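You operate a simulated robot arm through the tools that you are given. There is no shell and no other tool. Be economical: measure what you need, move in short steps, check, and stop when the job is done.

Carry out the task below with a simulated robot arm. There is one attempt and no reset: what you move stays moved.

TASK
Press the loose end cap home, stand its short profile in the yellow tray, then blow the pocket clean.
Fine: use the grey lever; unlock the sliding tray only after the stroke and leave it out; the air button blows.

It is judged by the outcome, as a careful person would: the job done as asked, and still so three seconds after it is handed in. It fails if anything else is knocked over, pushed out of place, dropped, spilled or broken. A push-on lid holds only when it is set on centred and level and pressed home; a screw cap is set on level and turned clockwise until tight.

THE ROBOT
A 7-joint arm with a two-finger parallel gripper, fixed in place. Base frame: the origin is at the foot of the arm, x ahead of it, y to its left, z up; the work surface is at about z = 0.84. Readings come in m, rad, newtons and seconds.
With the tool pointing down near the work surface it reaches from about 0.3 to 0.7 m from the base axis. Its first joint turns from -1.152 to 1.152 rad. Payload 1.57 kg.
Tool frame: the origin (TCP) lies between the finger pads and is the grasp point; the fingertips stand 0.03 m ahead of it; z points along the fingers, y is the line along which they close. Largest opening 0.11 m; finger width 0.024, thickness 0.012; the body of the gripper, 0.048 by 0.112 m, starts 0.078 m behind the TCP.
Orientation is told as [roll, pitch, yaw] about the base's x, y, z axes, in that order, counted from this pose: with the fingers straight down and closing along the base's y, the tool's x points along the base's -x, its y along +y and its z along -z.

THE INTERFACE
- The arm moves only by the tool nudge_tool. Its argument "increments" is a list of rows, each an object of numbers (a shift or turn left out is 0, a gripper value left out holds the last): "ax", "ay", "az": the turn, a rotation vector about the base's x, y, z in units of 180 degrees (1.0 is 180 degrees); "dx", "dy", "dz": the shift along the base's x, y, z in units of 300 mm (1.0 is 300 mm); "hand": the finger opening in m, from 0 to 0.11. In form: [{"ax": .., "ay": .., "az": .., "dx": .., "dy": .., "dz": .., "hand": ..}, ...]. A call has 1 to 20 rows; each row is the pose to reach, as a shift and turn from the pose commanded when the call began. A call with a number of a shift or a turn outside -1 to 1 is refused whole. A row lasts 0.2 s, in which the tool goes at most 0.05 m and 0.15 rad; a call with a longer step from one row to the next is refused whole, and so is a gripper value outside its range. A pose out of reach is approached as far as the arm can. The call stops where the force on the tool passes 40 N (or 10 N more than at its start, if that is more) or the arm is blocked; 0.2 s more then pass. Each finger travels about 0.108 m/s and halts on what it meets, pressing with about 42 N; the grip force reading is that of the motor and also rises with nothing between the fingers. The clock runs only during rows and for 0.2 s after the last one: add rows that repeat a pose to give the fingers time. It gives the time, the measured TCP pose, the force on the tool (base axes), the opening and the grip force at its end, in the units of the frame above (readings bear some noise).
- Cameras (640 x 400 px; columns grow to the right, rows downward): "scene" is fixed at [0.1628, -0.3927, 1.3989]; the picture's right is [0.80, -0.60, 0.00], its down [-0.37, -0.49, -0.79] and it looks along [0.47, 0.63, -0.62] (base axes); focal length 284 px, centre (320, 200). "wrist" rides on the gripper at [-0.036, 0, -0.08] in the tool frame; the picture's right is [0.00, -1.00, 0.00], its down [0.97, 0.00, -0.24] and it looks along [0.24, 0.00, 0.97] (tool axes); focal length 218 px, centre (320, 200). There is no depth. A picture from a camera that has moved, and an enlarged one, comes with that camera's place and axes in the base frame and with its lens.
- camera(camera): a new picture of that camera. The clock stands still meanwhile.
- inspect(camera, box): a new picture of the part [left, top, right, bottom] of that camera's present view, enlarged. The clock stands still meanwhile.
- hand_in(): hands the job in; it is judged then, once.

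Work in short steps. Places have to be worked out from the pictures, the camera data and where the tool is seen: move nearer, look again, correct. Check each grasp and each placing, and mend what went wrong. You have 120 turns and 64 pictures in all, those below and enlarged ones among them. Open the gripper and draw the arm clear of the work before you hand the job in, unless the task says otherwise; then end with one line.

The tools are called as name(argument=value, ...) on one line, values as JSON. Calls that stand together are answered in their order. nudge_tool: Moves the arm, as the interface text tells. Its arguments: {"type":"object","properties":{"increments":{"type":"array","items":{"type":"object","properties":{"ax":{"type":"number"},"ay":{"type":"number"},"az":{"type":"number"},"dx":{"type":"number"},"dy":{"type":"number"},"dz":{"type":"number"},"hand":{"type":"number"}}}}},"required":["increments"]} The other tools are called the same way: camera (camera) takes a picture; inspect (camera, box) takes an enlarged picture of a part of a camera's view; hand_in () hands the job in.

At the start:

```text
time_s: 0.0
tool_pos: [0.3376, -0.1523, 1.2356]
orientation: [0.0, 0.0, 0.001]
force: [-0.4, 0.3, 0.0]
width: 0.1098
finger_force: 0.0
```

scene: 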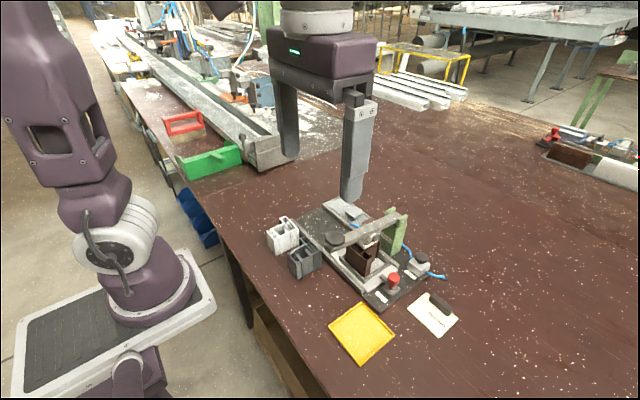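
wrist: 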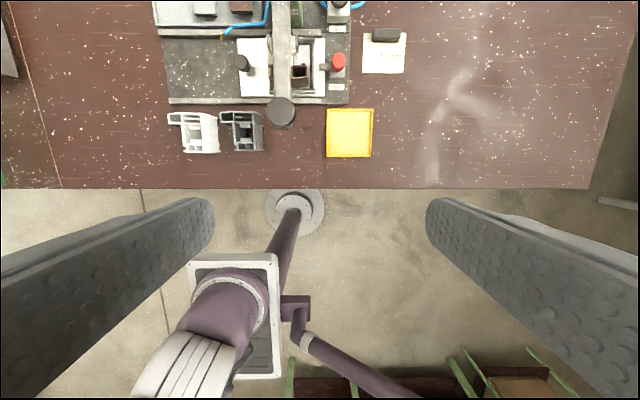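

I'll enlarge both views of the fixture to understand it.

inspect(camera="scene", box=[250, 180, 480, 324])

inspect(camera="wrist", box=[150, 0, 420, 169])

```text
2.78 times, centred on (365, 252) of scene
camera zoom: at [0.1628, -0.3927, 1.3989], right [0.8, -0.6, 0.0], down [-0.37, -0.49, -0.79], along [0.47, 0.63, -0.62], focal length 788 px, centre (195, 56)
```

zoom: 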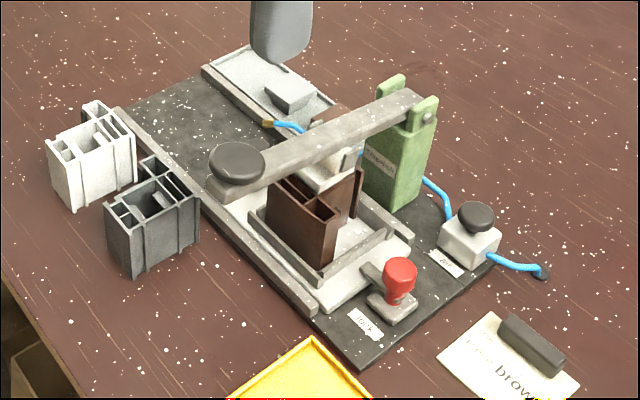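

```text
2.37 times, centred on (285, 84) of wrist
camera zoom: at [0.3729, -0.152, 1.3156], right [0.0, -1.0, 0.0], down [-0.97, 0.0, 0.24], along [-0.24, 0.0, -0.97], focal length 517 px, centre (403, 473)
```

zoom: 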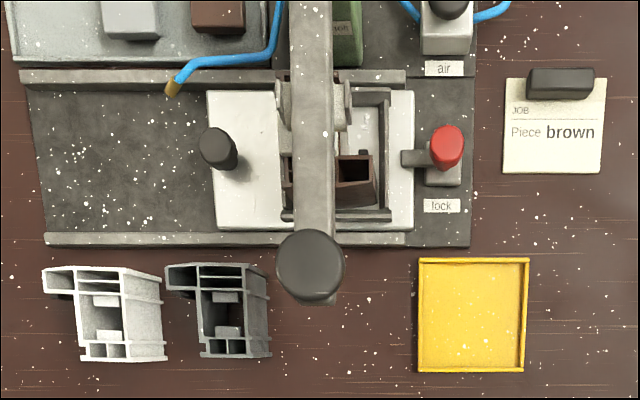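

The fixture has a lever pivoting at the green tower, a tray with a black knob sliding along y, a red lock and an air button. I move the wrist camera over it for a closer look.

nudge_tool(increments=[{"dx": 0.15}, {"dx": 0.3}, {"dx": 0.45}, {"dx": 0.6}, {"dx": 0.7}, {"dx": 0.7, "dz": -0.1}, {"dx": 0.7, "dz": -0.15}])

camera(camera="wrist")

inspect(camera="scene", box=[320, 190, 448, 270])

```text
time_s: 1.6
tool_pos: [0.5469, -0.1531, 1.1904]
orientation: [0.001, 0.003, 0.0]
force: [0.0, -0.5, -0.9]
width: 0.11
finger_force: 0.1
```

```text
59 pictures are left
camera wrist: at [0.5828, -0.1517, 1.2706], right [0.0, -1.0, 0.0], down [-0.97, 0.0, 0.24], along [-0.24, 0.0, -0.97], focal length 218 px, centre (320, 200)
```

wrist: 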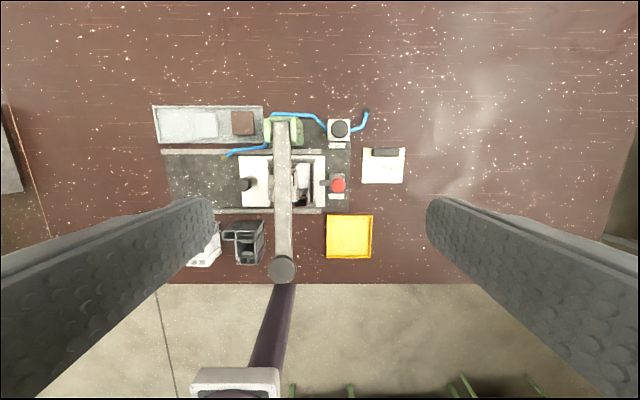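

```text
5.00 times, centred on (384, 230) of scene
camera zoom: at [0.1628, -0.3927, 1.3989], right [0.8, -0.6, 0.0], down [-0.37, -0.49, -0.79], along [0.47, 0.63, -0.62], focal length 1419 px, centre (0, 50)
```

zoom: 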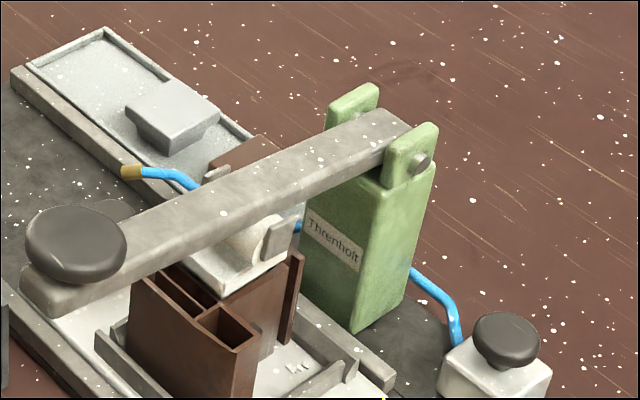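

I look closer at the rear tray and the pocket.

inspect(camera="wrist", box=[145, 90, 385, 240])

```text
2.67 times, centred on (265, 165) of wrist
camera zoom: at [0.5828, -0.1517, 1.2706], right [0.0, -1.0, 0.0], down [-0.97, 0.0, 0.24], along [-0.24, 0.0, -0.97], focal length 582 px, centre (467, 293)
```

zoom: 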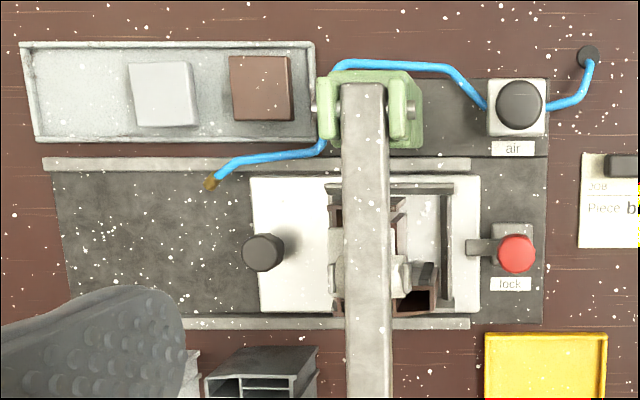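

I tilt the camera to look under the lever from the -y side.

nudge_tool(increments=[{"ax": 0.045, "dy": -0.1}, {"ax": 0.09, "dy": -0.2}, {"ax": 0.135, "dy": -0.3, "dx": 0.07}, {"ax": 0.18, "dy": -0.39, "dx": 0.07, "dz": -0.1}, {"ax": 0.225, "dy": -0.39, "dx": 0.07, "dz": -0.22}, {"ax": 0.27, "dy": -0.39, "dx": 0.07, "dz": -0.34}, {"ax": 0.29, "dy": -0.39, "dx": 0.07, "dz": -0.43}])

camera(camera="wrist")

```text
time_s: 3.2
tool_pos: [0.559, -0.1794, 1.0996]
orientation: [0.845, -0.027, -0.008]
force: [0.9, -0.5, 0.5]
width: 0.1102
finger_force: 0.1
out of reach, approached as far as the arm can: row 2, 3, 4, 5, 6, 7
```

```text
56 pictures are left
camera wrist: at [0.593, -0.2392, 1.154], right [0.01, -0.66, -0.75], down [-0.98, -0.17, 0.13], along [-0.22, 0.73, -0.65], focal length 218 px, centre (320, 200)
```

wrist: 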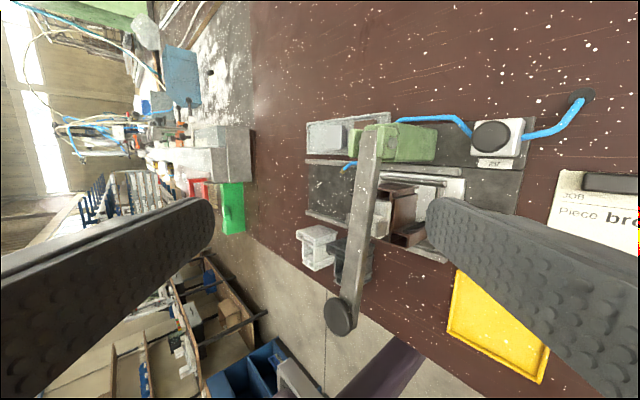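

inspect(camera="wrist", box=[290, 100, 450, 280])

```text
2.22 times, centred on (370, 190) of wrist
camera zoom: at [0.593, -0.2392, 1.154], right [0.01, -0.66, -0.75], down [-0.98, -0.17, 0.13], along [-0.22, 0.73, -0.65], focal length 485 px, centre (209, 222)
```

zoom: 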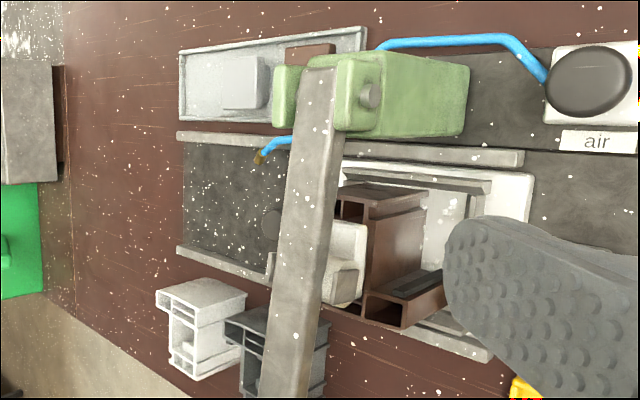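

inspect(camera="scene", box=[340, 215, 404, 275])

```text
6.67 times, centred on (372, 245) of scene
camera zoom: at [0.1627, -0.3927, 1.3989], right [0.8, -0.6, 0.0], down [-0.37, -0.49, -0.79], along [0.47, 0.63, -0.62], focal length 1892 px, centre (-27, -100)
```

zoom: 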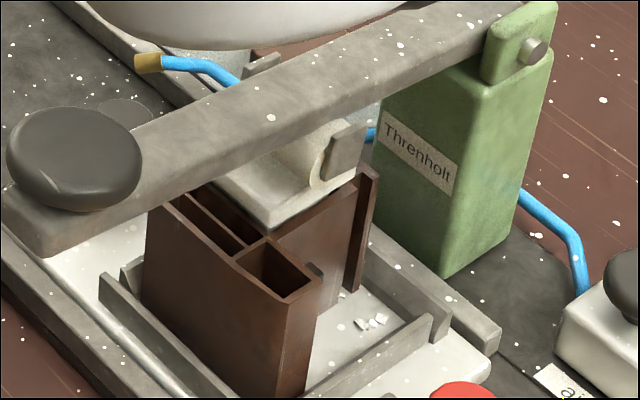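

I can't tell pad from cap yet; I return upright and then look obliquely from close by on the near right side.

nudge_tool(increments=[{"ax": -0.045, "dz": 0.1}, {"ax": -0.09, "dz": 0.2}, {"ax": -0.135, "dz": 0.3}, {"ax": -0.18, "dz": 0.3, "dx": -0.1}, {"ax": -0.225, "dz": 0.3, "dx": -0.2}, {"ax": -0.27, "dz": 0.3, "dx": -0.3}, {"ax": -0.29, "dz": 0.3, "dx": -0.4, "dy": 0.1}, {"ax": -0.29, "dz": 0.3, "dx": -0.5, "dy": 0.1}])

nudge_tool(increments=[{"az": 0.045}, {"az": 0.09}, {"az": 0.135}, {"az": 0.18}])

```text
time_s: 5.0
tool_pos: [0.4083, -0.1491, 1.1911]
orientation: [-0.063, -0.022, 0.018]
force: [-0.9, 0.1, -0.2]
width: 0.1099
finger_force: 0.0
out of reach, approached as far as the arm can: row 2, 3
```

```text
time_s: 6.0
tool_pos: [0.4095, -0.1497, 1.1915]
orientation: [-0.063, -0.022, 0.588]
force: [0.2, 0.5, 0.4]
width: 0.1099
finger_force: 0.2
```

nudge_tool(increments=[{"ax": 0.025, "ay": -0.038, "dy": -0.1}, {"ax": 0.05, "ay": -0.076, "dy": -0.2}, {"ax": 0.075, "ay": -0.114, "dy": -0.3}, {"ax": 0.1, "ay": -0.152, "dy": -0.33, "dx": -0.05, "dz": -0.1}, {"ax": 0.125, "ay": -0.19, "dy": -0.33, "dx": -0.08, "dz": -0.22}, {"ax": 0.15, "ay": -0.228, "dy": -0.33, "dx": -0.08, "dz": -0.34}])

camera(camera="wrist")

```text
time_s: 7.4
tool_pos: [0.3894, -0.2521, 1.0896]
orientation: [-0.07, -0.88, 0.587]
force: [-0.4, 0.4, 0.5]
width: 0.1101
finger_force: 0.0
```

```text
53 pictures are left
camera wrist: at [0.3523, -0.2673, 1.1674], right [0.51, -0.86, 0.04], down [-0.68, -0.43, -0.6], along [0.53, 0.27, -0.8], focal length 218 px, centre (320, 200)
```

wrist: 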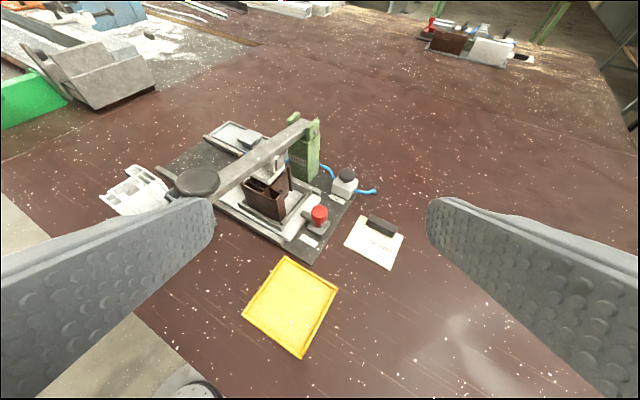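

inspect(camera="wrist", box=[230, 110, 350, 240])

```text
3.08 times, centred on (290, 175) of wrist
camera zoom: at [0.3523, -0.2673, 1.1674], right [0.51, -0.86, 0.04], down [-0.68, -0.43, -0.6], along [0.53, 0.27, -0.8], focal length 672 px, centre (412, 277)
```

zoom: 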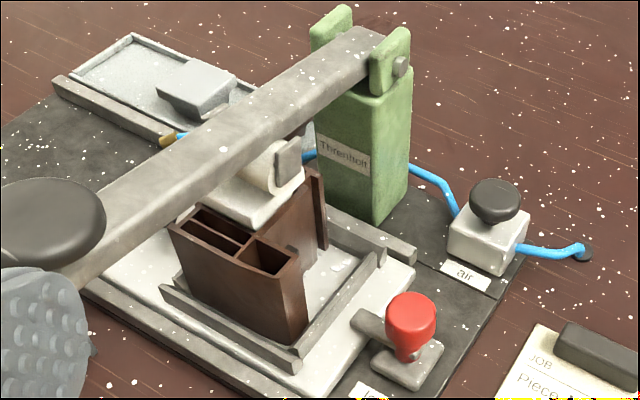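

The white slab under the lever's roller looks like the loose cap sitting proud on the brown profile; the knob of the lever I put at about (0.418, -0.099, 1.00). I bring the tool upright again and close the fingers.

nudge_tool(increments=[{"ax": -0.025, "ay": 0.038, "dz": 0.1}, {"ax": -0.05, "ay": 0.076, "dz": 0.2}, {"ax": -0.075, "ay": 0.114, "dz": 0.2}, {"ax": -0.1, "ay": 0.152, "dz": 0.2, "dy": 0.1}, {"ax": -0.125, "ay": 0.19, "dz": 0.2, "dy": 0.2}, {"ax": -0.15, "ay": 0.228, "dz": 0.2, "dy": 0.35, "hand": 0}])

nudge_tool(increments=[{"az": -0.045}, {"az": -0.09}, {"az": -0.135}, {"az": -0.187}])

```text
time_s: 8.8
tool_pos: [0.3871, -0.1449, 1.147]
orientation: [-0.064, -0.02, 0.59]
force: [-0.4, -0.1, -0.4]
width: 0.0282
finger_force: 0.0
```

```text
refused: row 4 steps farther than a row can; nothing moved
```

nudge_tool(increments=[{"az": -0.045}, {"az": -0.09}, {"az": -0.135}, {"az": -0.175}, {"az": -0.188}])

nudge_tool(increments=[{"ax": 0.0203, "ay": 0.0065, "dx": 0.05, "dy": 0.08}, {"ax": 0.0203, "ay": 0.0065, "dx": 0.105, "dy": 0.153}, {"ax": 0.0203, "ay": 0.0065, "dx": 0.105, "dy": 0.153}])

camera(camera="scene")

camera(camera="wrist")

```text
time_s: 10.0
tool_pos: [0.3846, -0.1451, 1.1475]
orientation: [-0.063, -0.022, -0.006]
force: [-0.2, -0.3, -0.1]
width: 0.0001
finger_force: 21.1
```

```text
time_s: 10.8
tool_pos: [0.4174, -0.0993, 1.1478]
orientation: [-0.001, -0.002, -0.004]
force: [-0.6, 0.3, 0.8]
width: 0.0
finger_force: 21.4
```

```text
51 pictures are left
```

scene: 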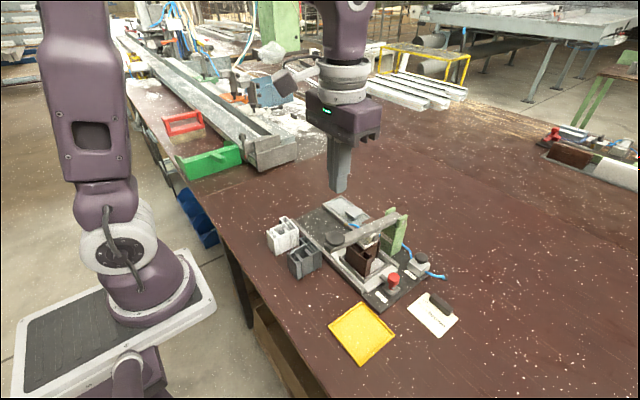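

```text
50 pictures are left
camera wrist: at [0.4533, -0.099, 1.227], right [-0.01, -1.0, 0.0], down [-0.97, 0.01, 0.24], along [-0.24, 0.0, -0.97], focal length 218 px, centre (320, 200)
```

wrist: 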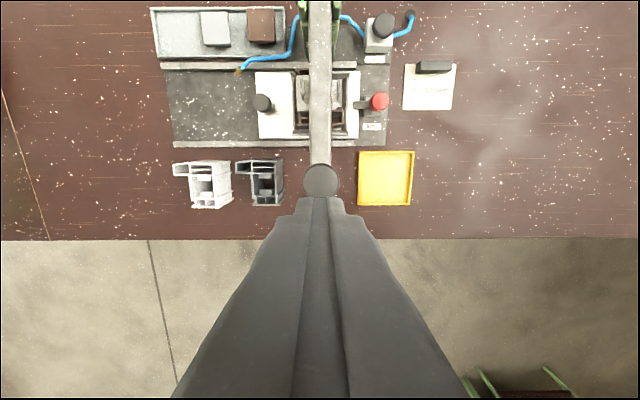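

The knob is directly below the fingertips. I go down quickly to just above, then slowly press.

nudge_tool(increments=[{"dz": -0.13}, {"dz": -0.26}, {"dz": -0.31}, {"dz": -0.33}, {"dz": -0.35}, {"dz": -0.37}, {"dz": -0.39}, {"dz": -0.41}, {"dz": -0.43}])

```text
time_s: 12.8
tool_pos: [0.417, -0.0997, 1.0183]
orientation: [0.0, -0.002, -0.004]
force: [-1.1, 0.2, 0.1]
width: 0.0
finger_force: 21.0
```

inspect(camera="scene", box=[300, 170, 460, 290])

```text
3.33 times, centred on (380, 230) of scene
camera zoom: at [0.1628, -0.3926, 1.3989], right [0.8, -0.6, 0.0], down [-0.37, -0.49, -0.79], along [0.47, 0.63, -0.62], focal length 946 px, centre (120, 100)
```

zoom: 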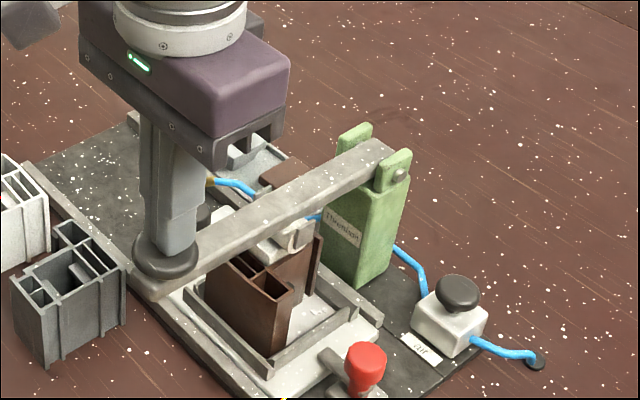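

Tips look about at the knob. I press on slowly.

nudge_tool(increments=[{"dz": -0.01}, {"dz": -0.02}, {"dz": -0.03}, {"dz": -0.04}, {"dz": -0.05}, {"dz": -0.06}, {"dz": -0.07}, {"dz": -0.08}, {"dz": -0.09}, {"dz": -0.1}])

```text
time_s: 14.1
tool_pos: [0.4169, -0.099, 1.0055]
orientation: [0.001, -0.005, -0.003]
force: [-9.1, 4.2, 24.7]
width: 0.0
finger_force: 21.6
stopped in row 6: the force on the tool passed its limit (the readings are from after the stop); the commanded pose is now the measured one
```

Contact: the force passed 40 N with the cap resisting. I keep pushing.

nudge_tool(increments=[{"dz": -0.01}, {"dz": -0.02}, {"dz": -0.03}, {"dz": -0.04}, {"dz": -0.05}, {"dz": -0.06}, {"dz": -0.07}, {"dz": -0.08}, {"dz": -0.09}, {"dz": -0.1}])

nudge_tool(increments=[{"dz": -0.01}, {"dz": -0.02}, {"dz": -0.03}, {"dz": -0.04}, {"dz": -0.05}, {"dz": -0.06}, {"dz": -0.07}, {"dz": -0.08}, {"dz": -0.09}, {"dz": -0.1}])

inspect(camera="scene", box=[300, 170, 460, 290])

```text
time_s: 14.4
tool_pos: [0.4167, -0.0982, 1.0052]
orientation: [0.001, -0.005, -0.005]
force: [-9.3, 5.2, 23.8]
width: 0.0001
finger_force: 21.3
stopped in row 1: the force on the tool passed its limit (the readings are from after the stop); the commanded pose is now the measured one
```

```text
time_s: 14.8
tool_pos: [0.418, -0.0993, 1.0053]
orientation: [0.001, -0.007, -0.006]
force: [-8.5, 5.5, 24.9]
width: 0.0
finger_force: 21.3
stopped in row 1: the force on the tool passed its limit (the readings are from after the stop); the commanded pose is now the measured one
```

```text
3.33 times, centred on (380, 230) of scene
camera zoom: at [0.1623, -0.3924, 1.399], right [0.8, -0.6, 0.0], down [-0.37, -0.49, -0.79], along [0.47, 0.63, -0.62], focal length 946 px, centre (120, 100)
```

zoom: 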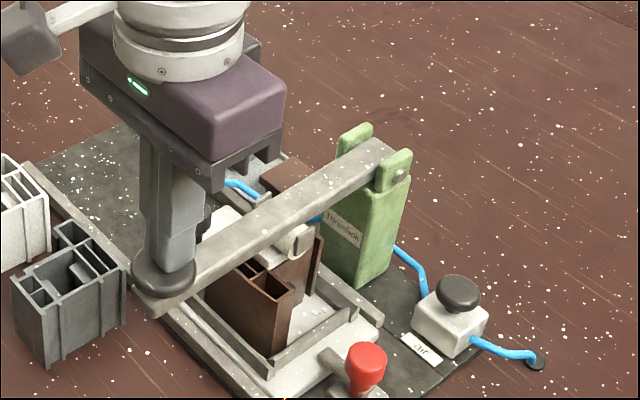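

inspect(camera="scene", box=[340, 215, 404, 275])

```text
6.67 times, centred on (372, 245) of scene
camera zoom: at [0.1623, -0.3924, 1.399], right [0.8, -0.6, 0.0], down [-0.37, -0.49, -0.79], along [0.47, 0.63, -0.62], focal length 1892 px, centre (-27, -100)
```

zoom: 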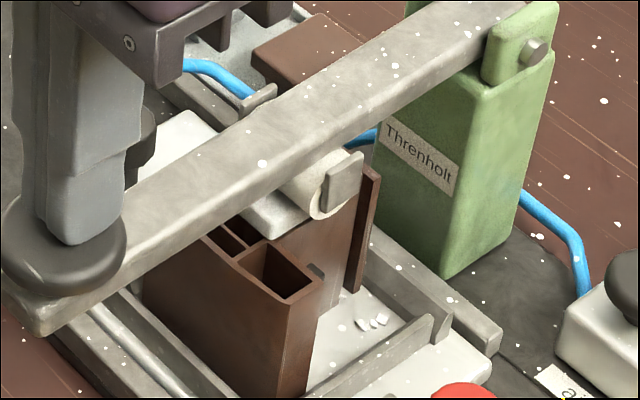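

The cap has gone down and the lever now stops hard. I back off and see how the cap sits.

nudge_tool(increments=[{"dz": 0.05}, {"dz": 0.15}, {"dz": 0.3}, {"dz": 0.45, "dx": -0.1}, {"dz": 0.45, "dx": -0.2}])

inspect(camera="scene", box=[330, 205, 410, 275])

```text
refused: row 4 steps farther than a row can; nothing moved
```

```text
5.71 times, centred on (370, 240) of scene
camera zoom: at [0.1623, -0.3924, 1.399], right [0.8, -0.6, 0.0], down [-0.37, -0.49, -0.79], along [0.47, 0.63, -0.62], focal length 1621 px, centre (34, -29)
```

zoom: 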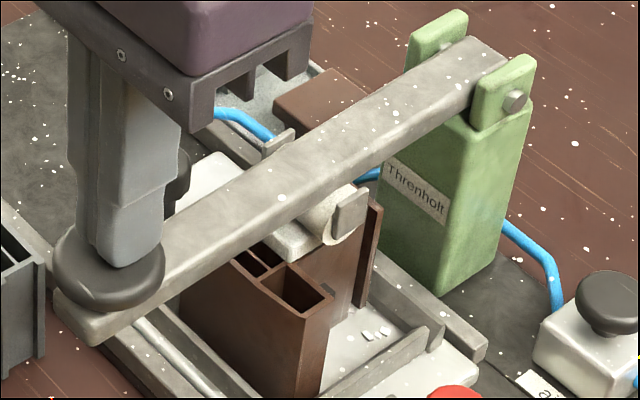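

nudge_tool(increments=[{"dz": 0.05}, {"dz": 0.15}, {"dz": 0.3}, {"dz": 0.42, "dx": -0.1}, {"dz": 0.45, "dx": -0.2}])

inspect(camera="scene", box=[330, 205, 410, 275])

```text
time_s: 16.0
tool_pos: [0.357, -0.0986, 1.1381]
orientation: [-0.002, -0.007, -0.003]
force: [-0.5, 0.9, 1.0]
width: 0.0001
finger_force: 21.0
```

```text
5.71 times, centred on (370, 240) of scene
camera zoom: at [0.1628, -0.3927, 1.3989], right [0.8, -0.6, 0.0], down [-0.37, -0.49, -0.79], along [0.47, 0.63, -0.62], focal length 1621 px, centre (34, -29)
```

zoom: 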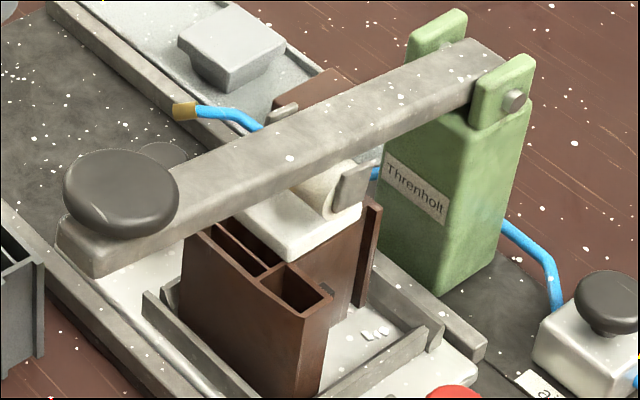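

The lever sprang back and the white piece rose with it, so I must check whether the cap stayed down. I take a low close view from the near right.

nudge_tool(increments=[{"az": 0.045, "dy": -0.1, "hand": 0.11}, {"az": 0.09, "dy": -0.2}, {"az": 0.135, "dy": -0.3}, {"az": 0.18, "dy": -0.4}, {"az": 0.225, "dy": -0.5}, {"az": 0.27, "dy": -0.6}])

nudge_tool(increments=[{"ax": 0.033, "ay": -0.029}, {"ax": 0.066, "ay": -0.058, "dz": -0.1}, {"ax": 0.1, "ay": -0.088, "dz": -0.2, "dx": 0.05}, {"ax": 0.133, "ay": -0.117, "dz": -0.3, "dx": 0.1}, {"ax": 0.166, "ay": -0.146, "dz": -0.4, "dx": 0.14}, {"ax": 0.2, "ay": -0.176, "dz": -0.45, "dx": 0.14}, {"ax": 0.233, "ay": -0.205, "dz": -0.45, "dx": 0.14}, {"ax": 0.266, "ay": -0.234, "dz": -0.45, "dx": 0.14}])

camera(camera="wrist")

```text
time_s: 17.4
tool_pos: [0.3588, -0.2798, 1.1379]
orientation: [-0.002, -0.007, 0.845]
force: [-0.2, 0.8, -0.3]
width: 0.1102
finger_force: 0.0
```

```text
time_s: 19.2
tool_pos: [0.4012, -0.2783, 1.0048]
orientation: [0.008, -1.122, 0.837]
force: [-0.1, 0.1, -0.2]
width: 0.1099
finger_force: 0.0
```

```text
44 pictures are left
camera wrist: at [0.3626, -0.3205, 1.0719], right [0.75, -0.66, 0.0], down [-0.43, -0.48, -0.77], along [0.51, 0.58, -0.64], focal length 218 px, centre (320, 200)
```

wrist: 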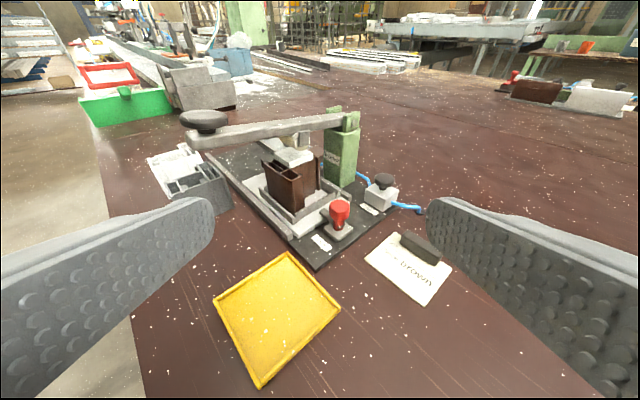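

inspect(camera="wrist", box=[245, 115, 345, 225])

```text
3.64 times, centred on (295, 170) of wrist
camera zoom: at [0.3626, -0.3205, 1.0719], right [0.75, -0.66, 0.0], down [-0.43, -0.48, -0.77], along [0.51, 0.58, -0.64], focal length 794 px, centre (411, 309)
```

zoom: 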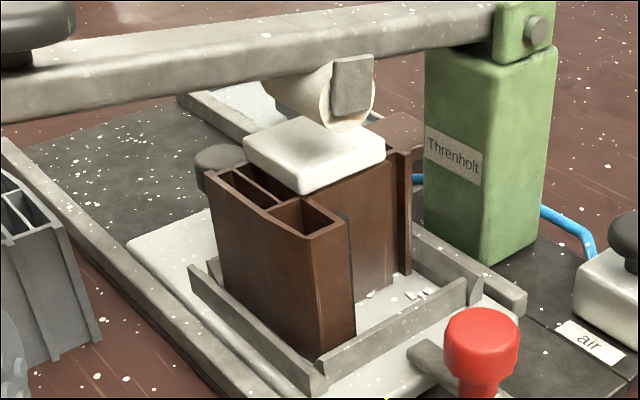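

inspect(camera="scene", box=[340, 215, 404, 275])

```text
6.67 times, centred on (372, 245) of scene
camera zoom: at [0.1628, -0.3927, 1.3989], right [0.8, -0.6, 0.0], down [-0.37, -0.49, -0.79], along [0.47, 0.63, -0.62], focal length 1892 px, centre (-27, -100)
```

zoom: 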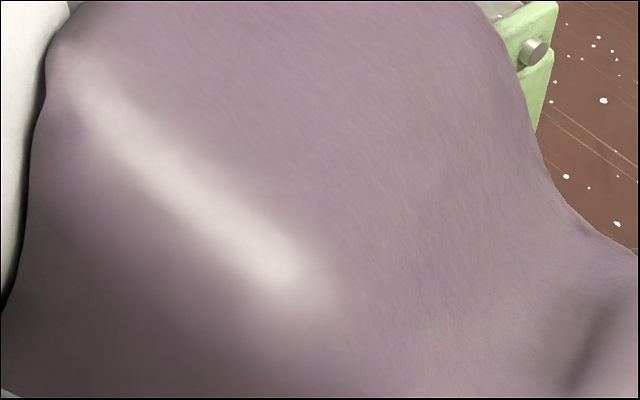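

The cap dropped about 3 mm and stayed there while the lever returned. I lower the camera to verify there's no gap under it.

nudge_tool(increments=[{"ax": 0.033, "ay": -0.029, "dz": -0.07}, {"ax": 0.06, "ay": -0.055, "dz": -0.16}, {"ax": 0.06, "ay": -0.055, "dz": -0.2}])

inspect(camera="wrist", box=[245, 95, 365, 215])

```text
time_s: 20.0
tool_pos: [0.3996, -0.2793, 0.944]
orientation: [-0.003, -1.376, 0.851]
force: [-0.7, 0.1, 0.8]
width: 0.1099
finger_force: 0.1
```

```text
3.33 times, centred on (305, 155) of wrist
camera zoom: at [0.353, -0.3314, 0.9937], right [0.75, -0.66, 0.0], down [-0.28, -0.32, -0.91], along [0.6, 0.68, -0.42], focal length 728 px, centre (370, 350)
```

zoom: 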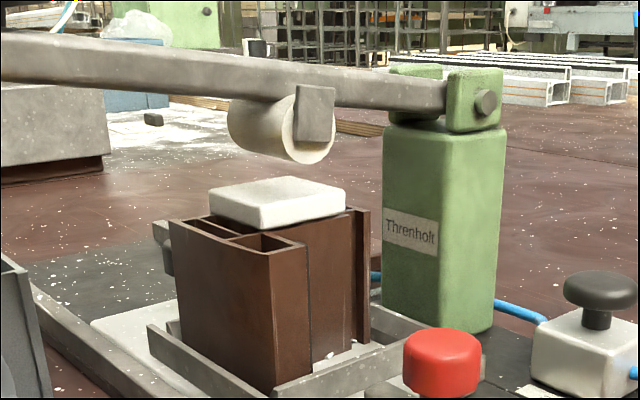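

The cap sits flush and the roller is clear of it. Now I inspect the lock.

inspect(camera="wrist", box=[310, 170, 410, 240])

```text
5.71 times, centred on (360, 205) of wrist
camera zoom: at [0.353, -0.3314, 0.9937], right [0.75, -0.66, 0.0], down [-0.28, -0.32, -0.91], along [0.6, 0.68, -0.42], focal length 1247 px, centre (91, 171)
```

zoom: 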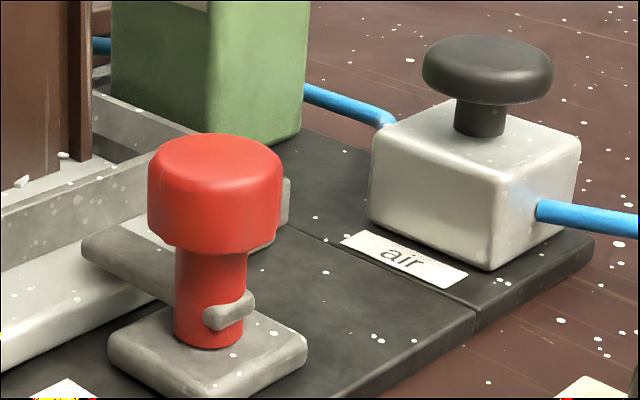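

The lock bar goes through the red knob's stem and reaches over the tray edge; likely it turns or pulls. I bring the tool upright above the knob, with fingers to close along x.

nudge_tool(increments=[{"ax": -0.033, "ay": 0.029, "dz": 0.1}, {"ax": -0.066, "ay": 0.058, "dz": 0.2}, {"ax": -0.1, "ay": 0.088, "dz": 0.3}, {"ax": -0.133, "ay": 0.117, "dz": 0.4}, {"ax": -0.166, "ay": 0.146, "dz": 0.45}, {"ax": -0.2, "ay": 0.176, "dz": 0.45}, {"ax": -0.233, "ay": 0.205, "dz": 0.45}, {"ax": -0.266, "ay": 0.234, "dz": 0.45}, {"ax": -0.299, "ay": 0.263, "dz": 0.45}, {"ax": -0.326, "ay": 0.289, "dz": 0.45}])

nudge_tool(increments=[{"az": 0.045, "dx": 0.1, "dy": 0.05}, {"az": 0.09, "dx": 0.2, "dy": 0.1}, {"az": 0.135, "dx": 0.3, "dy": 0.15}, {"az": 0.18, "dx": 0.35, "dy": 0.2, "hand": 0.06}, {"az": 0.23, "dx": 0.395, "dy": 0.25}, {"az": 0.23, "dx": 0.395, "dy": 0.32}])

camera(camera="wrist")

```text
time_s: 22.2
tool_pos: [0.3998, -0.2783, 1.0783]
orientation: [0.002, -0.005, 0.844]
force: [0.4, 0.2, -0.6]
width: 0.1099
finger_force: 0.1
```

```text
refused: row 5 steps farther than a row can; nothing moved
```

```text
39 pictures are left
camera wrist: at [0.4236, -0.2519, 1.1593], right [0.75, -0.66, 0.0], down [-0.64, -0.73, 0.24], along [-0.16, -0.18, -0.97], focal length 218 px, centre (320, 200)
```

wrist: 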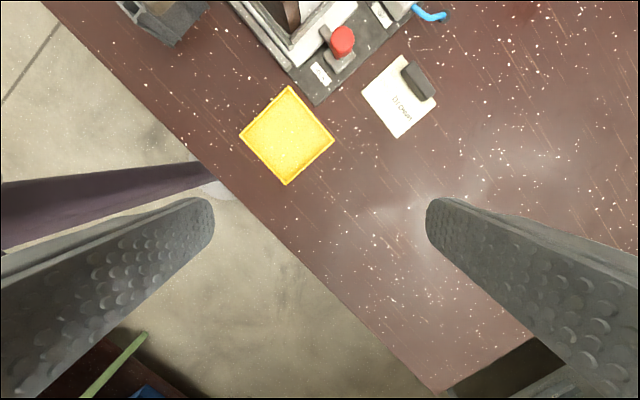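

nudge_tool(increments=[{"az": 0.046, "dx": 0.1, "dy": 0.05}, {"az": 0.092, "dx": 0.2, "dy": 0.1}, {"az": 0.138, "dx": 0.3, "dy": 0.15}, {"az": 0.184, "dx": 0.35, "dy": 0.2, "hand": 0.06}, {"az": 0.231, "dx": 0.395, "dy": 0.25}, {"az": 0.231, "dx": 0.395, "dy": 0.32}, {"az": 0.231, "dx": 0.395, "dy": 0.32, "dz": -0.15}, {"az": 0.231, "dx": 0.395, "dy": 0.32, "dz": -0.3}])

camera(camera="wrist")

```text
time_s: 24.0
tool_pos: [0.5176, -0.1844, 0.9867]
orientation: [-0.002, -0.007, 1.57]
force: [0.3, -0.8, -0.6]
width: 0.0598
finger_force: 0.0
```

```text
38 pictures are left
camera wrist: at [0.5182, -0.1484, 1.0672], right [1.0, 0.0, 0.0], down [0.0, -0.97, 0.23], along [0.0, -0.23, -0.97], focal length 218 px, centre (320, 200)
```

wrist: 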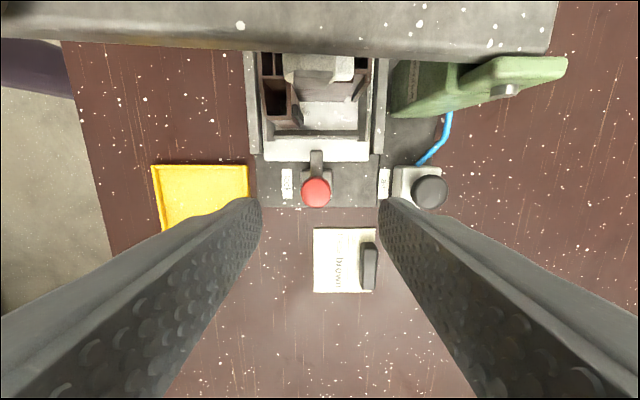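

Knob centre about (0.515, -0.184). I descend around the head and close.

nudge_tool(increments=[{"dx": -0.008, "dz": -0.1}, {"dx": -0.008, "dz": -0.2}, {"dx": -0.008, "dz": -0.26}, {"dx": -0.008, "dz": -0.298}, {"dx": -0.008, "dz": -0.298, "hand": 0.0}, {"dx": -0.008, "dz": -0.298, "hand": 0.0}, {"dx": -0.008, "dz": -0.298, "hand": 0.0}])

camera(camera="wrist")

```text
time_s: 25.6
tool_pos: [0.5151, -0.184, 0.9]
orientation: [0.001, -0.006, 1.571]
force: [-3.4, -0.1, -0.9]
width: 0.0256
finger_force: 36.7
```

```text
37 pictures are left
camera wrist: at [0.5151, -0.148, 0.979], right [1.0, 0.0, 0.0], down [0.0, -0.97, 0.23], along [0.0, -0.23, -0.97], focal length 218 px, centre (320, 200)
```

wrist: 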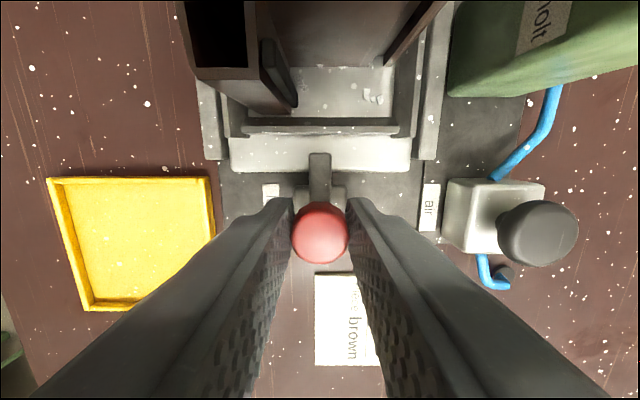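

Gripped the knob at 25.6 mm. I try turning it a bit and watch whether the bar swings.

nudge_tool(increments=[{"az": -0.03}, {"az": -0.06}, {"az": -0.09}, {"az": -0.12}, {"az": -0.15}, {"az": -0.17}])

camera(camera="wrist")

```text
time_s: 27.0
tool_pos: [0.5164, -0.1832, 0.8998]
orientation: [0.002, -0.005, 1.036]
force: [-8.9, 1.5, -1.8]
width: 0.0255
finger_force: 36.8
```

```text
36 pictures are left
camera wrist: at [0.5341, -0.1524, 0.9797], right [0.86, -0.51, 0.0], down [-0.5, -0.84, 0.23], along [-0.12, -0.2, -0.97], focal length 218 px, centre (320, 200)
```

wrist: 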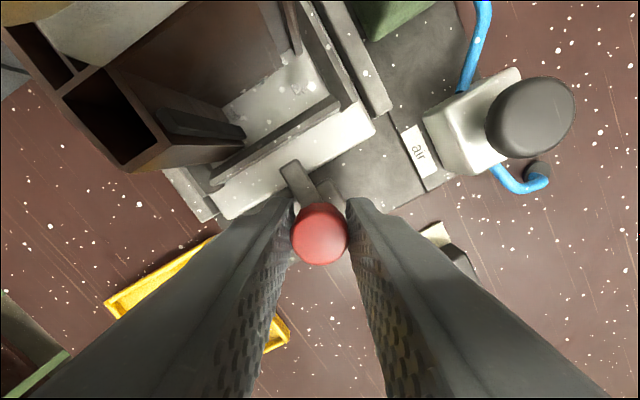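

The bar stayed put, so it isn't a turning latch (that way). I turn back and try a gentle pull along -y.

nudge_tool(increments=[{"az": 0.03}, {"az": 0.06}, {"az": 0.09}, {"az": 0.12}, {"az": 0.15}, {"az": 0.17}])

nudge_tool(increments=[{"dy": -0.01}, {"dy": -0.02}, {"dy": -0.03}])

```text
time_s: 28.4
tool_pos: [0.517, -0.1846, 0.8999]
orientation: [0.003, -0.007, 1.572]
force: [-24.3, 4.8, 10.0]
width: 0.0254
finger_force: 36.5
```

```text
time_s: 28.9
tool_pos: [0.5147, -0.1832, 0.8996]
orientation: [0.004, -0.012, 1.576]
force: [-6.6, 6.3, 14.8]
width: 0.0254
finger_force: 37.1
stopped in row 2: the force on the tool passed its limit (the readings are from after the stop); the commanded pose is now the measured one
```

Pulling in -y is blocked. I try a gentle lift.

nudge_tool(increments=[{"dz": 0.007}, {"dz": 0.014}, {"dz": 0.021}, {"dz": 0.028}])

inspect(camera="scene", box=[360, 240, 440, 310])

```text
time_s: 29.9
tool_pos: [0.5156, -0.1839, 0.9077]
orientation: [0.006, -0.012, 1.573]
force: [-6.8, 4.8, -30.1]
width: 0.0253
finger_force: 36.5
```

```text
5.71 times, centred on (400, 275) of scene
camera zoom: at [0.1632, -0.3927, 1.3988], right [0.8, -0.6, 0.0], down [-0.37, -0.49, -0.79], along [0.47, 0.63, -0.62], focal length 1621 px, centre (-137, -229)
```

zoom: 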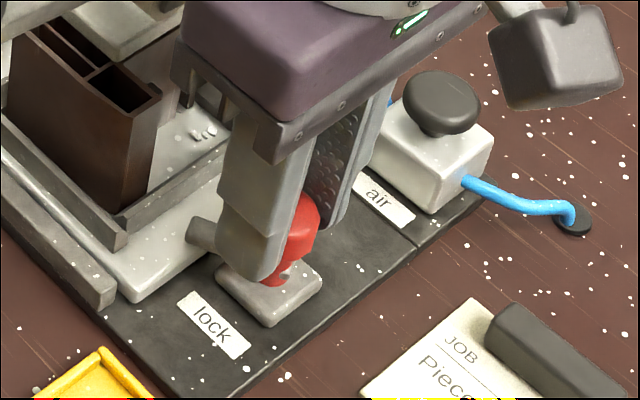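

camera(camera="wrist")

```text
34 pictures are left
camera wrist: at [0.5156, -0.1489, 0.987], right [1.0, 0.0, -0.01], down [0.0, -0.97, 0.23], along [-0.01, -0.23, -0.97], focal length 218 px, centre (320, 200)
```

wrist: 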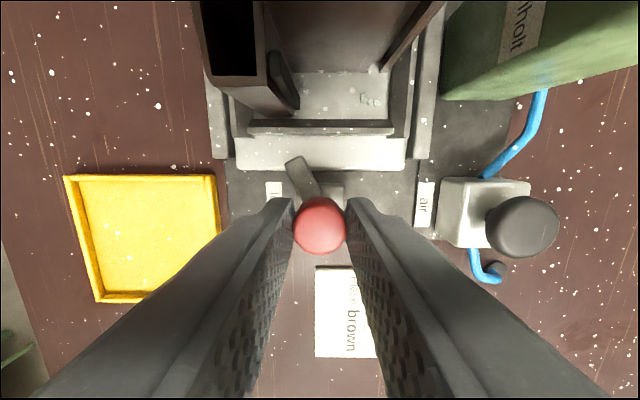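

The bar did swing: it turns counter-clockwise (toward -x). I lower back and turn on that way.

nudge_tool(increments=[{"dz": -0.014}, {"dz": -0.026}, {"dz": -0.026, "az": 0.03}, {"dz": -0.026, "az": 0.06}, {"dz": -0.026, "az": 0.09}, {"dz": -0.026, "az": 0.12}, {"dz": -0.026, "az": 0.15}, {"dz": -0.026, "az": 0.18}, {"dz": -0.026, "az": 0.21}])

camera(camera="wrist")

```text
time_s: 30.4
tool_pos: [0.5166, -0.1845, 0.9069]
orientation: [0.006, -0.009, 1.576]
force: [-6.7, 4.0, 12.5]
width: 0.0255
finger_force: 37.0
stopped in row 2: the force on the tool passed its limit (the readings are from after the stop); the commanded pose is now the measured one
```

```text
33 pictures are left
camera wrist: at [0.5155, -0.1487, 0.9866], right [1.0, 0.0, -0.01], down [0.0, -0.97, 0.23], along [-0.01, -0.23, -0.97], focal length 218 px, centre (320, 200)
```

wrist: 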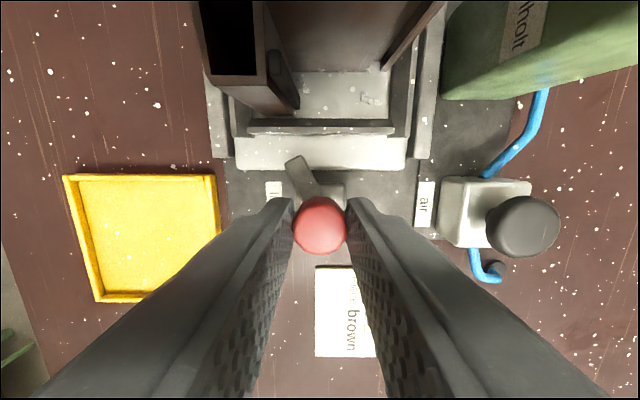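

The pads had just slipped up the head. I turn from here without vertical motion.

nudge_tool(increments=[{"az": 0.03}, {"az": 0.06}, {"az": 0.09}, {"az": 0.12}, {"az": 0.15}, {"az": 0.18}, {"az": 0.21}, {"az": 0.24}])

camera(camera="wrist")

```text
time_s: 32.2
tool_pos: [0.5139, -0.1843, 0.9061]
orientation: [0.007, -0.01, 2.331]
force: [-18.1, 6.7, 29.9]
width: 0.0254
finger_force: 36.5
```

```text
32 pictures are left
camera wrist: at [0.4907, -0.1581, 0.9865], right [0.73, 0.69, -0.01], down [0.67, -0.71, 0.23], along [0.15, -0.17, -0.97], focal length 218 px, centre (320, 200)
```

wrist: 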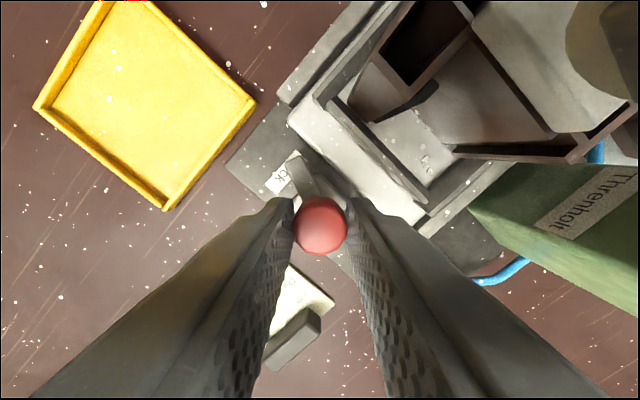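

The bar follows and is now about 70° round. I turn the rest of the quarter.

nudge_tool(increments=[{"az": 0.03}, {"az": 0.06}, {"az": 0.09}, {"az": 0.12}, {"az": 0.14}])

camera(camera="wrist")

```text
time_s: 33.4
tool_pos: [0.5153, -0.1846, 0.9065]
orientation: [0.006, -0.009, 2.767]
force: [-7.9, -7.4, 4.9]
width: 0.0254
finger_force: 37.0
```

```text
31 pictures are left
camera wrist: at [0.4827, -0.1712, 0.9857], right [0.36, 0.93, -0.01], down [0.91, -0.35, 0.23], along [0.21, -0.09, -0.97], focal length 218 px, centre (320, 200)
```

wrist: 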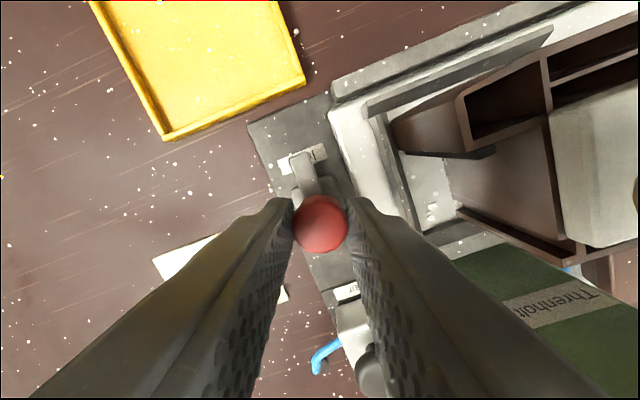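

The bar now points to -x: unlocked. I release, rise, and turn back to yaw 0 while moving above the tray knob.

nudge_tool(increments=[{"hand": 0.06}, {"hand": 0.06}, {"dz": 0.1}, {"dz": 0.25}, {"dz": 0.4}, {"dz": 0.55}, {"dz": 0.65}])

nudge_tool(increments=[{"az": -0.046, "dy": 0.05}, {"az": -0.092, "dy": 0.1}, {"az": -0.138, "dy": 0.15}, {"az": -0.184, "dy": 0.2}, {"az": -0.23, "dy": 0.25}, {"az": -0.276, "dy": 0.3}, {"az": -0.322, "dy": 0.35}, {"az": -0.368, "dy": 0.4}, {"az": -0.414, "dy": 0.45}, {"az": -0.46, "dy": 0.5}, {"az": -0.506, "dy": 0.56}, {"az": -0.552, "dy": 0.56}, {"az": -0.598, "dy": 0.56}, {"az": -0.644, "dy": 0.56}, {"az": -0.69, "dy": 0.56}, {"az": -0.736, "dy": 0.56}, {"az": -0.782, "dy": 0.56}, {"az": -0.828, "dy": 0.56}, {"az": -0.874, "dy": 0.56}, {"az": -0.881, "dy": 0.56}])

camera(camera="wrist")

```text
time_s: 35.0
tool_pos: [0.5138, -0.1826, 1.1017]
orientation: [0.004, -0.01, 2.768]
force: [0.2, -0.8, 0.1]
width: 0.06
finger_force: 0.0
```

```text
time_s: 39.2
tool_pos: [0.515, -0.0172, 1.1002]
orientation: [0.005, -0.01, -0.002]
force: [0.4, 0.0, -0.4]
width: 0.0602
finger_force: 0.1
```

```text
30 pictures are left
camera wrist: at [0.5509, -0.0167, 1.181], right [0.0, -1.0, -0.01], down [-0.97, 0.0, 0.23], along [-0.23, 0.01, -0.97], focal length 218 px, centre (320, 200)
```

wrist: 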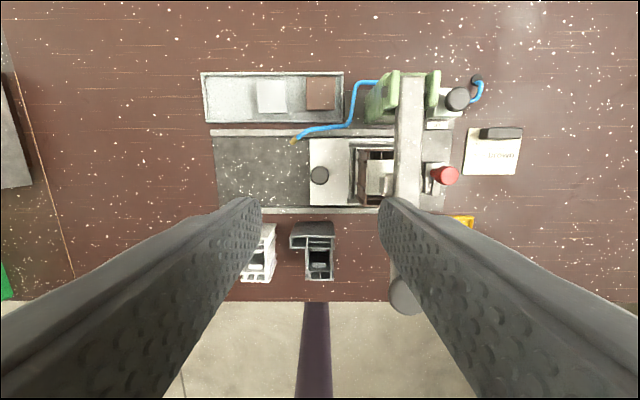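

Tray knob at about (0.516, -0.014). I lower with a narrow opening and grip it.

nudge_tool(increments=[{"dy": 0.007, "dz": -0.1, "hand": 0.044}, {"dy": 0.007, "dz": -0.25}, {"dy": 0.007, "dz": -0.4}, {"dy": 0.007, "dz": -0.5}, {"dy": 0.007, "dz": -0.58}, {"dy": 0.007, "dz": -0.64}, {"dy": 0.007, "dz": -0.675}, {"dy": 0.007, "dz": -0.675, "hand": 0.0}, {"dy": 0.007, "dz": -0.675, "hand": 0.0}])

inspect(camera="wrist", box=[200, 60, 520, 300])

```text
time_s: 41.2
tool_pos: [0.5163, -0.0162, 0.8996]
orientation: [0.006, -0.012, 0.0]
force: [-2.4, 5.4, 1.7]
width: 0.0253
finger_force: 36.6
```

```text
1.67 times, centred on (360, 180) of wrist
camera zoom: at [0.5519, -0.0152, 0.9793], right [0.0, -1.0, -0.01], down [-0.97, 0.0, 0.23], along [-0.23, 0.01, -0.97], focal length 364 px, centre (253, 233)
```

zoom: 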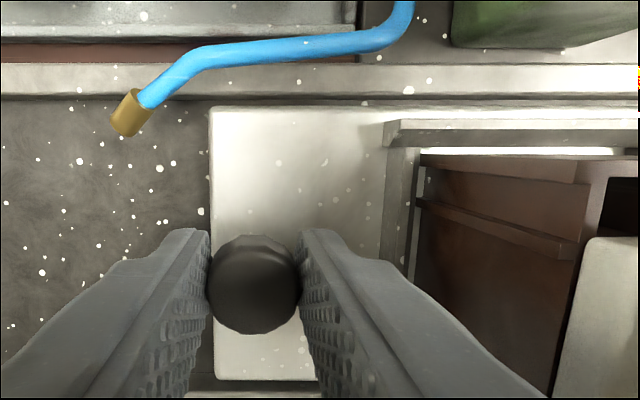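

Firm grip. I slide the tray out along +y, stopping on contact with its end stop.

nudge_tool(increments=[{"dy": 0.02}, {"dy": 0.05}, {"dy": 0.08}, {"dy": 0.11}, {"dy": 0.14}, {"dy": 0.17}, {"dy": 0.2}])

camera(camera="scene")

```text
time_s: 42.8
tool_pos: [0.5173, 0.0452, 0.8993]
orientation: [0.007, -0.013, 0.001]
force: [10.3, -0.5, 12.2]
width: 0.0253
finger_force: 37.0
```

```text
28 pictures are left
```

scene: 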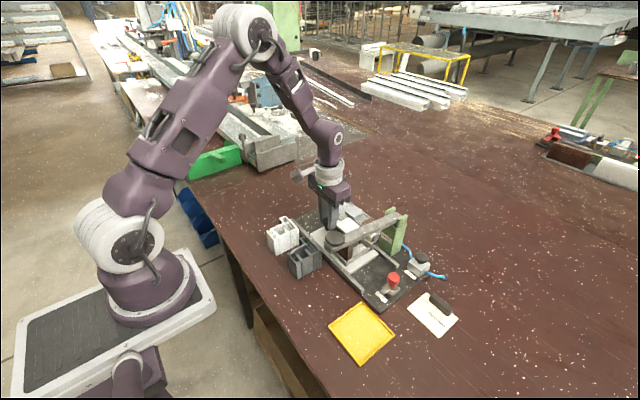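

The tray slides freely, everything upright. I continue toward the stop.

nudge_tool(increments=[{"dy": 0.02}, {"dy": 0.05}, {"dy": 0.08}, {"dy": 0.11}, {"dy": 0.14}, {"dy": 0.17}, {"dy": 0.2}, {"dy": 0.22}, {"dy": 0.24}, {"dy": 0.26}, {"dy": 0.28}, {"dy": 0.3}])

camera(camera="wrist")

```text
time_s: 45.0
tool_pos: [0.5168, 0.1161, 0.8977]
orientation: [-0.006, -0.007, -0.004]
force: [-0.4, -5.1, 0.7]
width: 0.0254
finger_force: 36.5
stopped in row 11: the force on the tool passed its limit (the readings are from after the stop); the commanded pose is now the measured one
```

```text
27 pictures are left
camera wrist: at [0.5514, 0.1159, 0.9777], right [0.0, -1.0, 0.0], down [-0.97, 0.01, 0.23], along [-0.23, 0.0, -0.97], focal length 218 px, centre (320, 200)
```

wrist: 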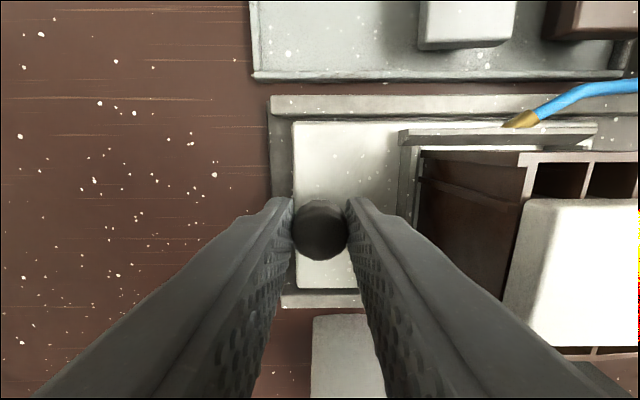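

End stop reached at y≈0.116. I release, rise, and look over the profile.

nudge_tool(increments=[{"hand": 0.044}, {"hand": 0.044}, {"dz": 0.1}, {"dz": 0.25}, {"dz": 0.4}, {"dz": 0.5, "dy": -0.1}, {"dz": 0.55, "dy": -0.2}, {"dz": 0.55, "dy": -0.3}])

camera(camera="wrist")

```text
time_s: 46.8
tool_pos: [0.5143, 0.0263, 1.0623]
orientation: [-0.004, -0.008, -0.005]
force: [0.4, -0.3, -0.9]
width: 0.0443
finger_force: 0.1
```

```text
26 pictures are left
camera wrist: at [0.5508, 0.0268, 1.142], right [0.0, -1.0, 0.0], down [-0.97, 0.0, 0.23], along [-0.23, 0.0, -0.97], focal length 218 px, centre (320, 200)
```

wrist: 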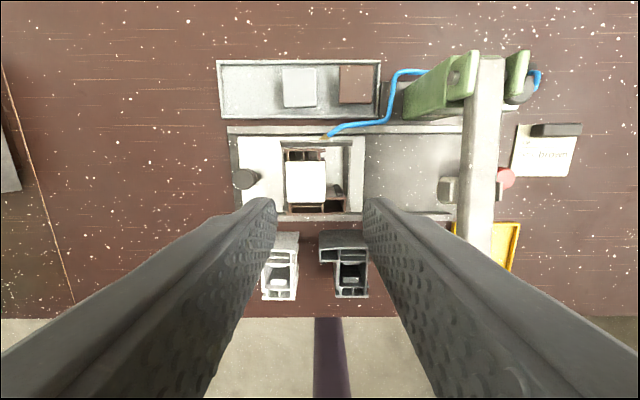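

inspect(camera="wrist", box=[225, 120, 385, 220])

inspect(camera="scene", box=[290, 180, 390, 270])

```text
4.00 times, centred on (305, 170) of wrist
camera zoom: at [0.5508, 0.0268, 1.142], right [0.0, -1.0, 0.0], down [-0.97, 0.0, 0.23], along [-0.23, 0.0, -0.97], focal length 873 px, centre (380, 320)
```

zoom: 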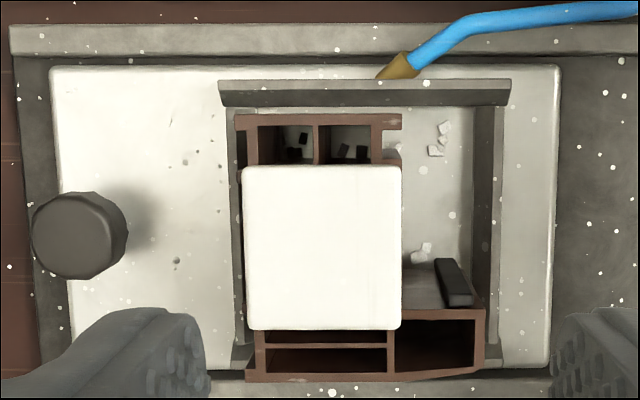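

```text
4.44 times, centred on (340, 225) of scene
camera zoom: at [0.1628, -0.3927, 1.3989], right [0.8, -0.6, 0.0], down [-0.37, -0.49, -0.79], along [0.47, 0.63, -0.62], focal length 1261 px, centre (231, 89)
```

zoom: 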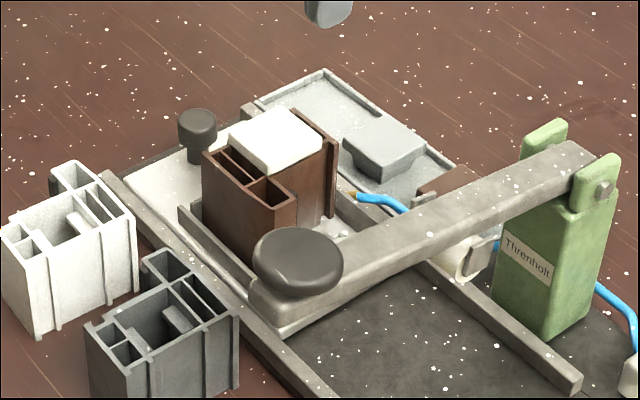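

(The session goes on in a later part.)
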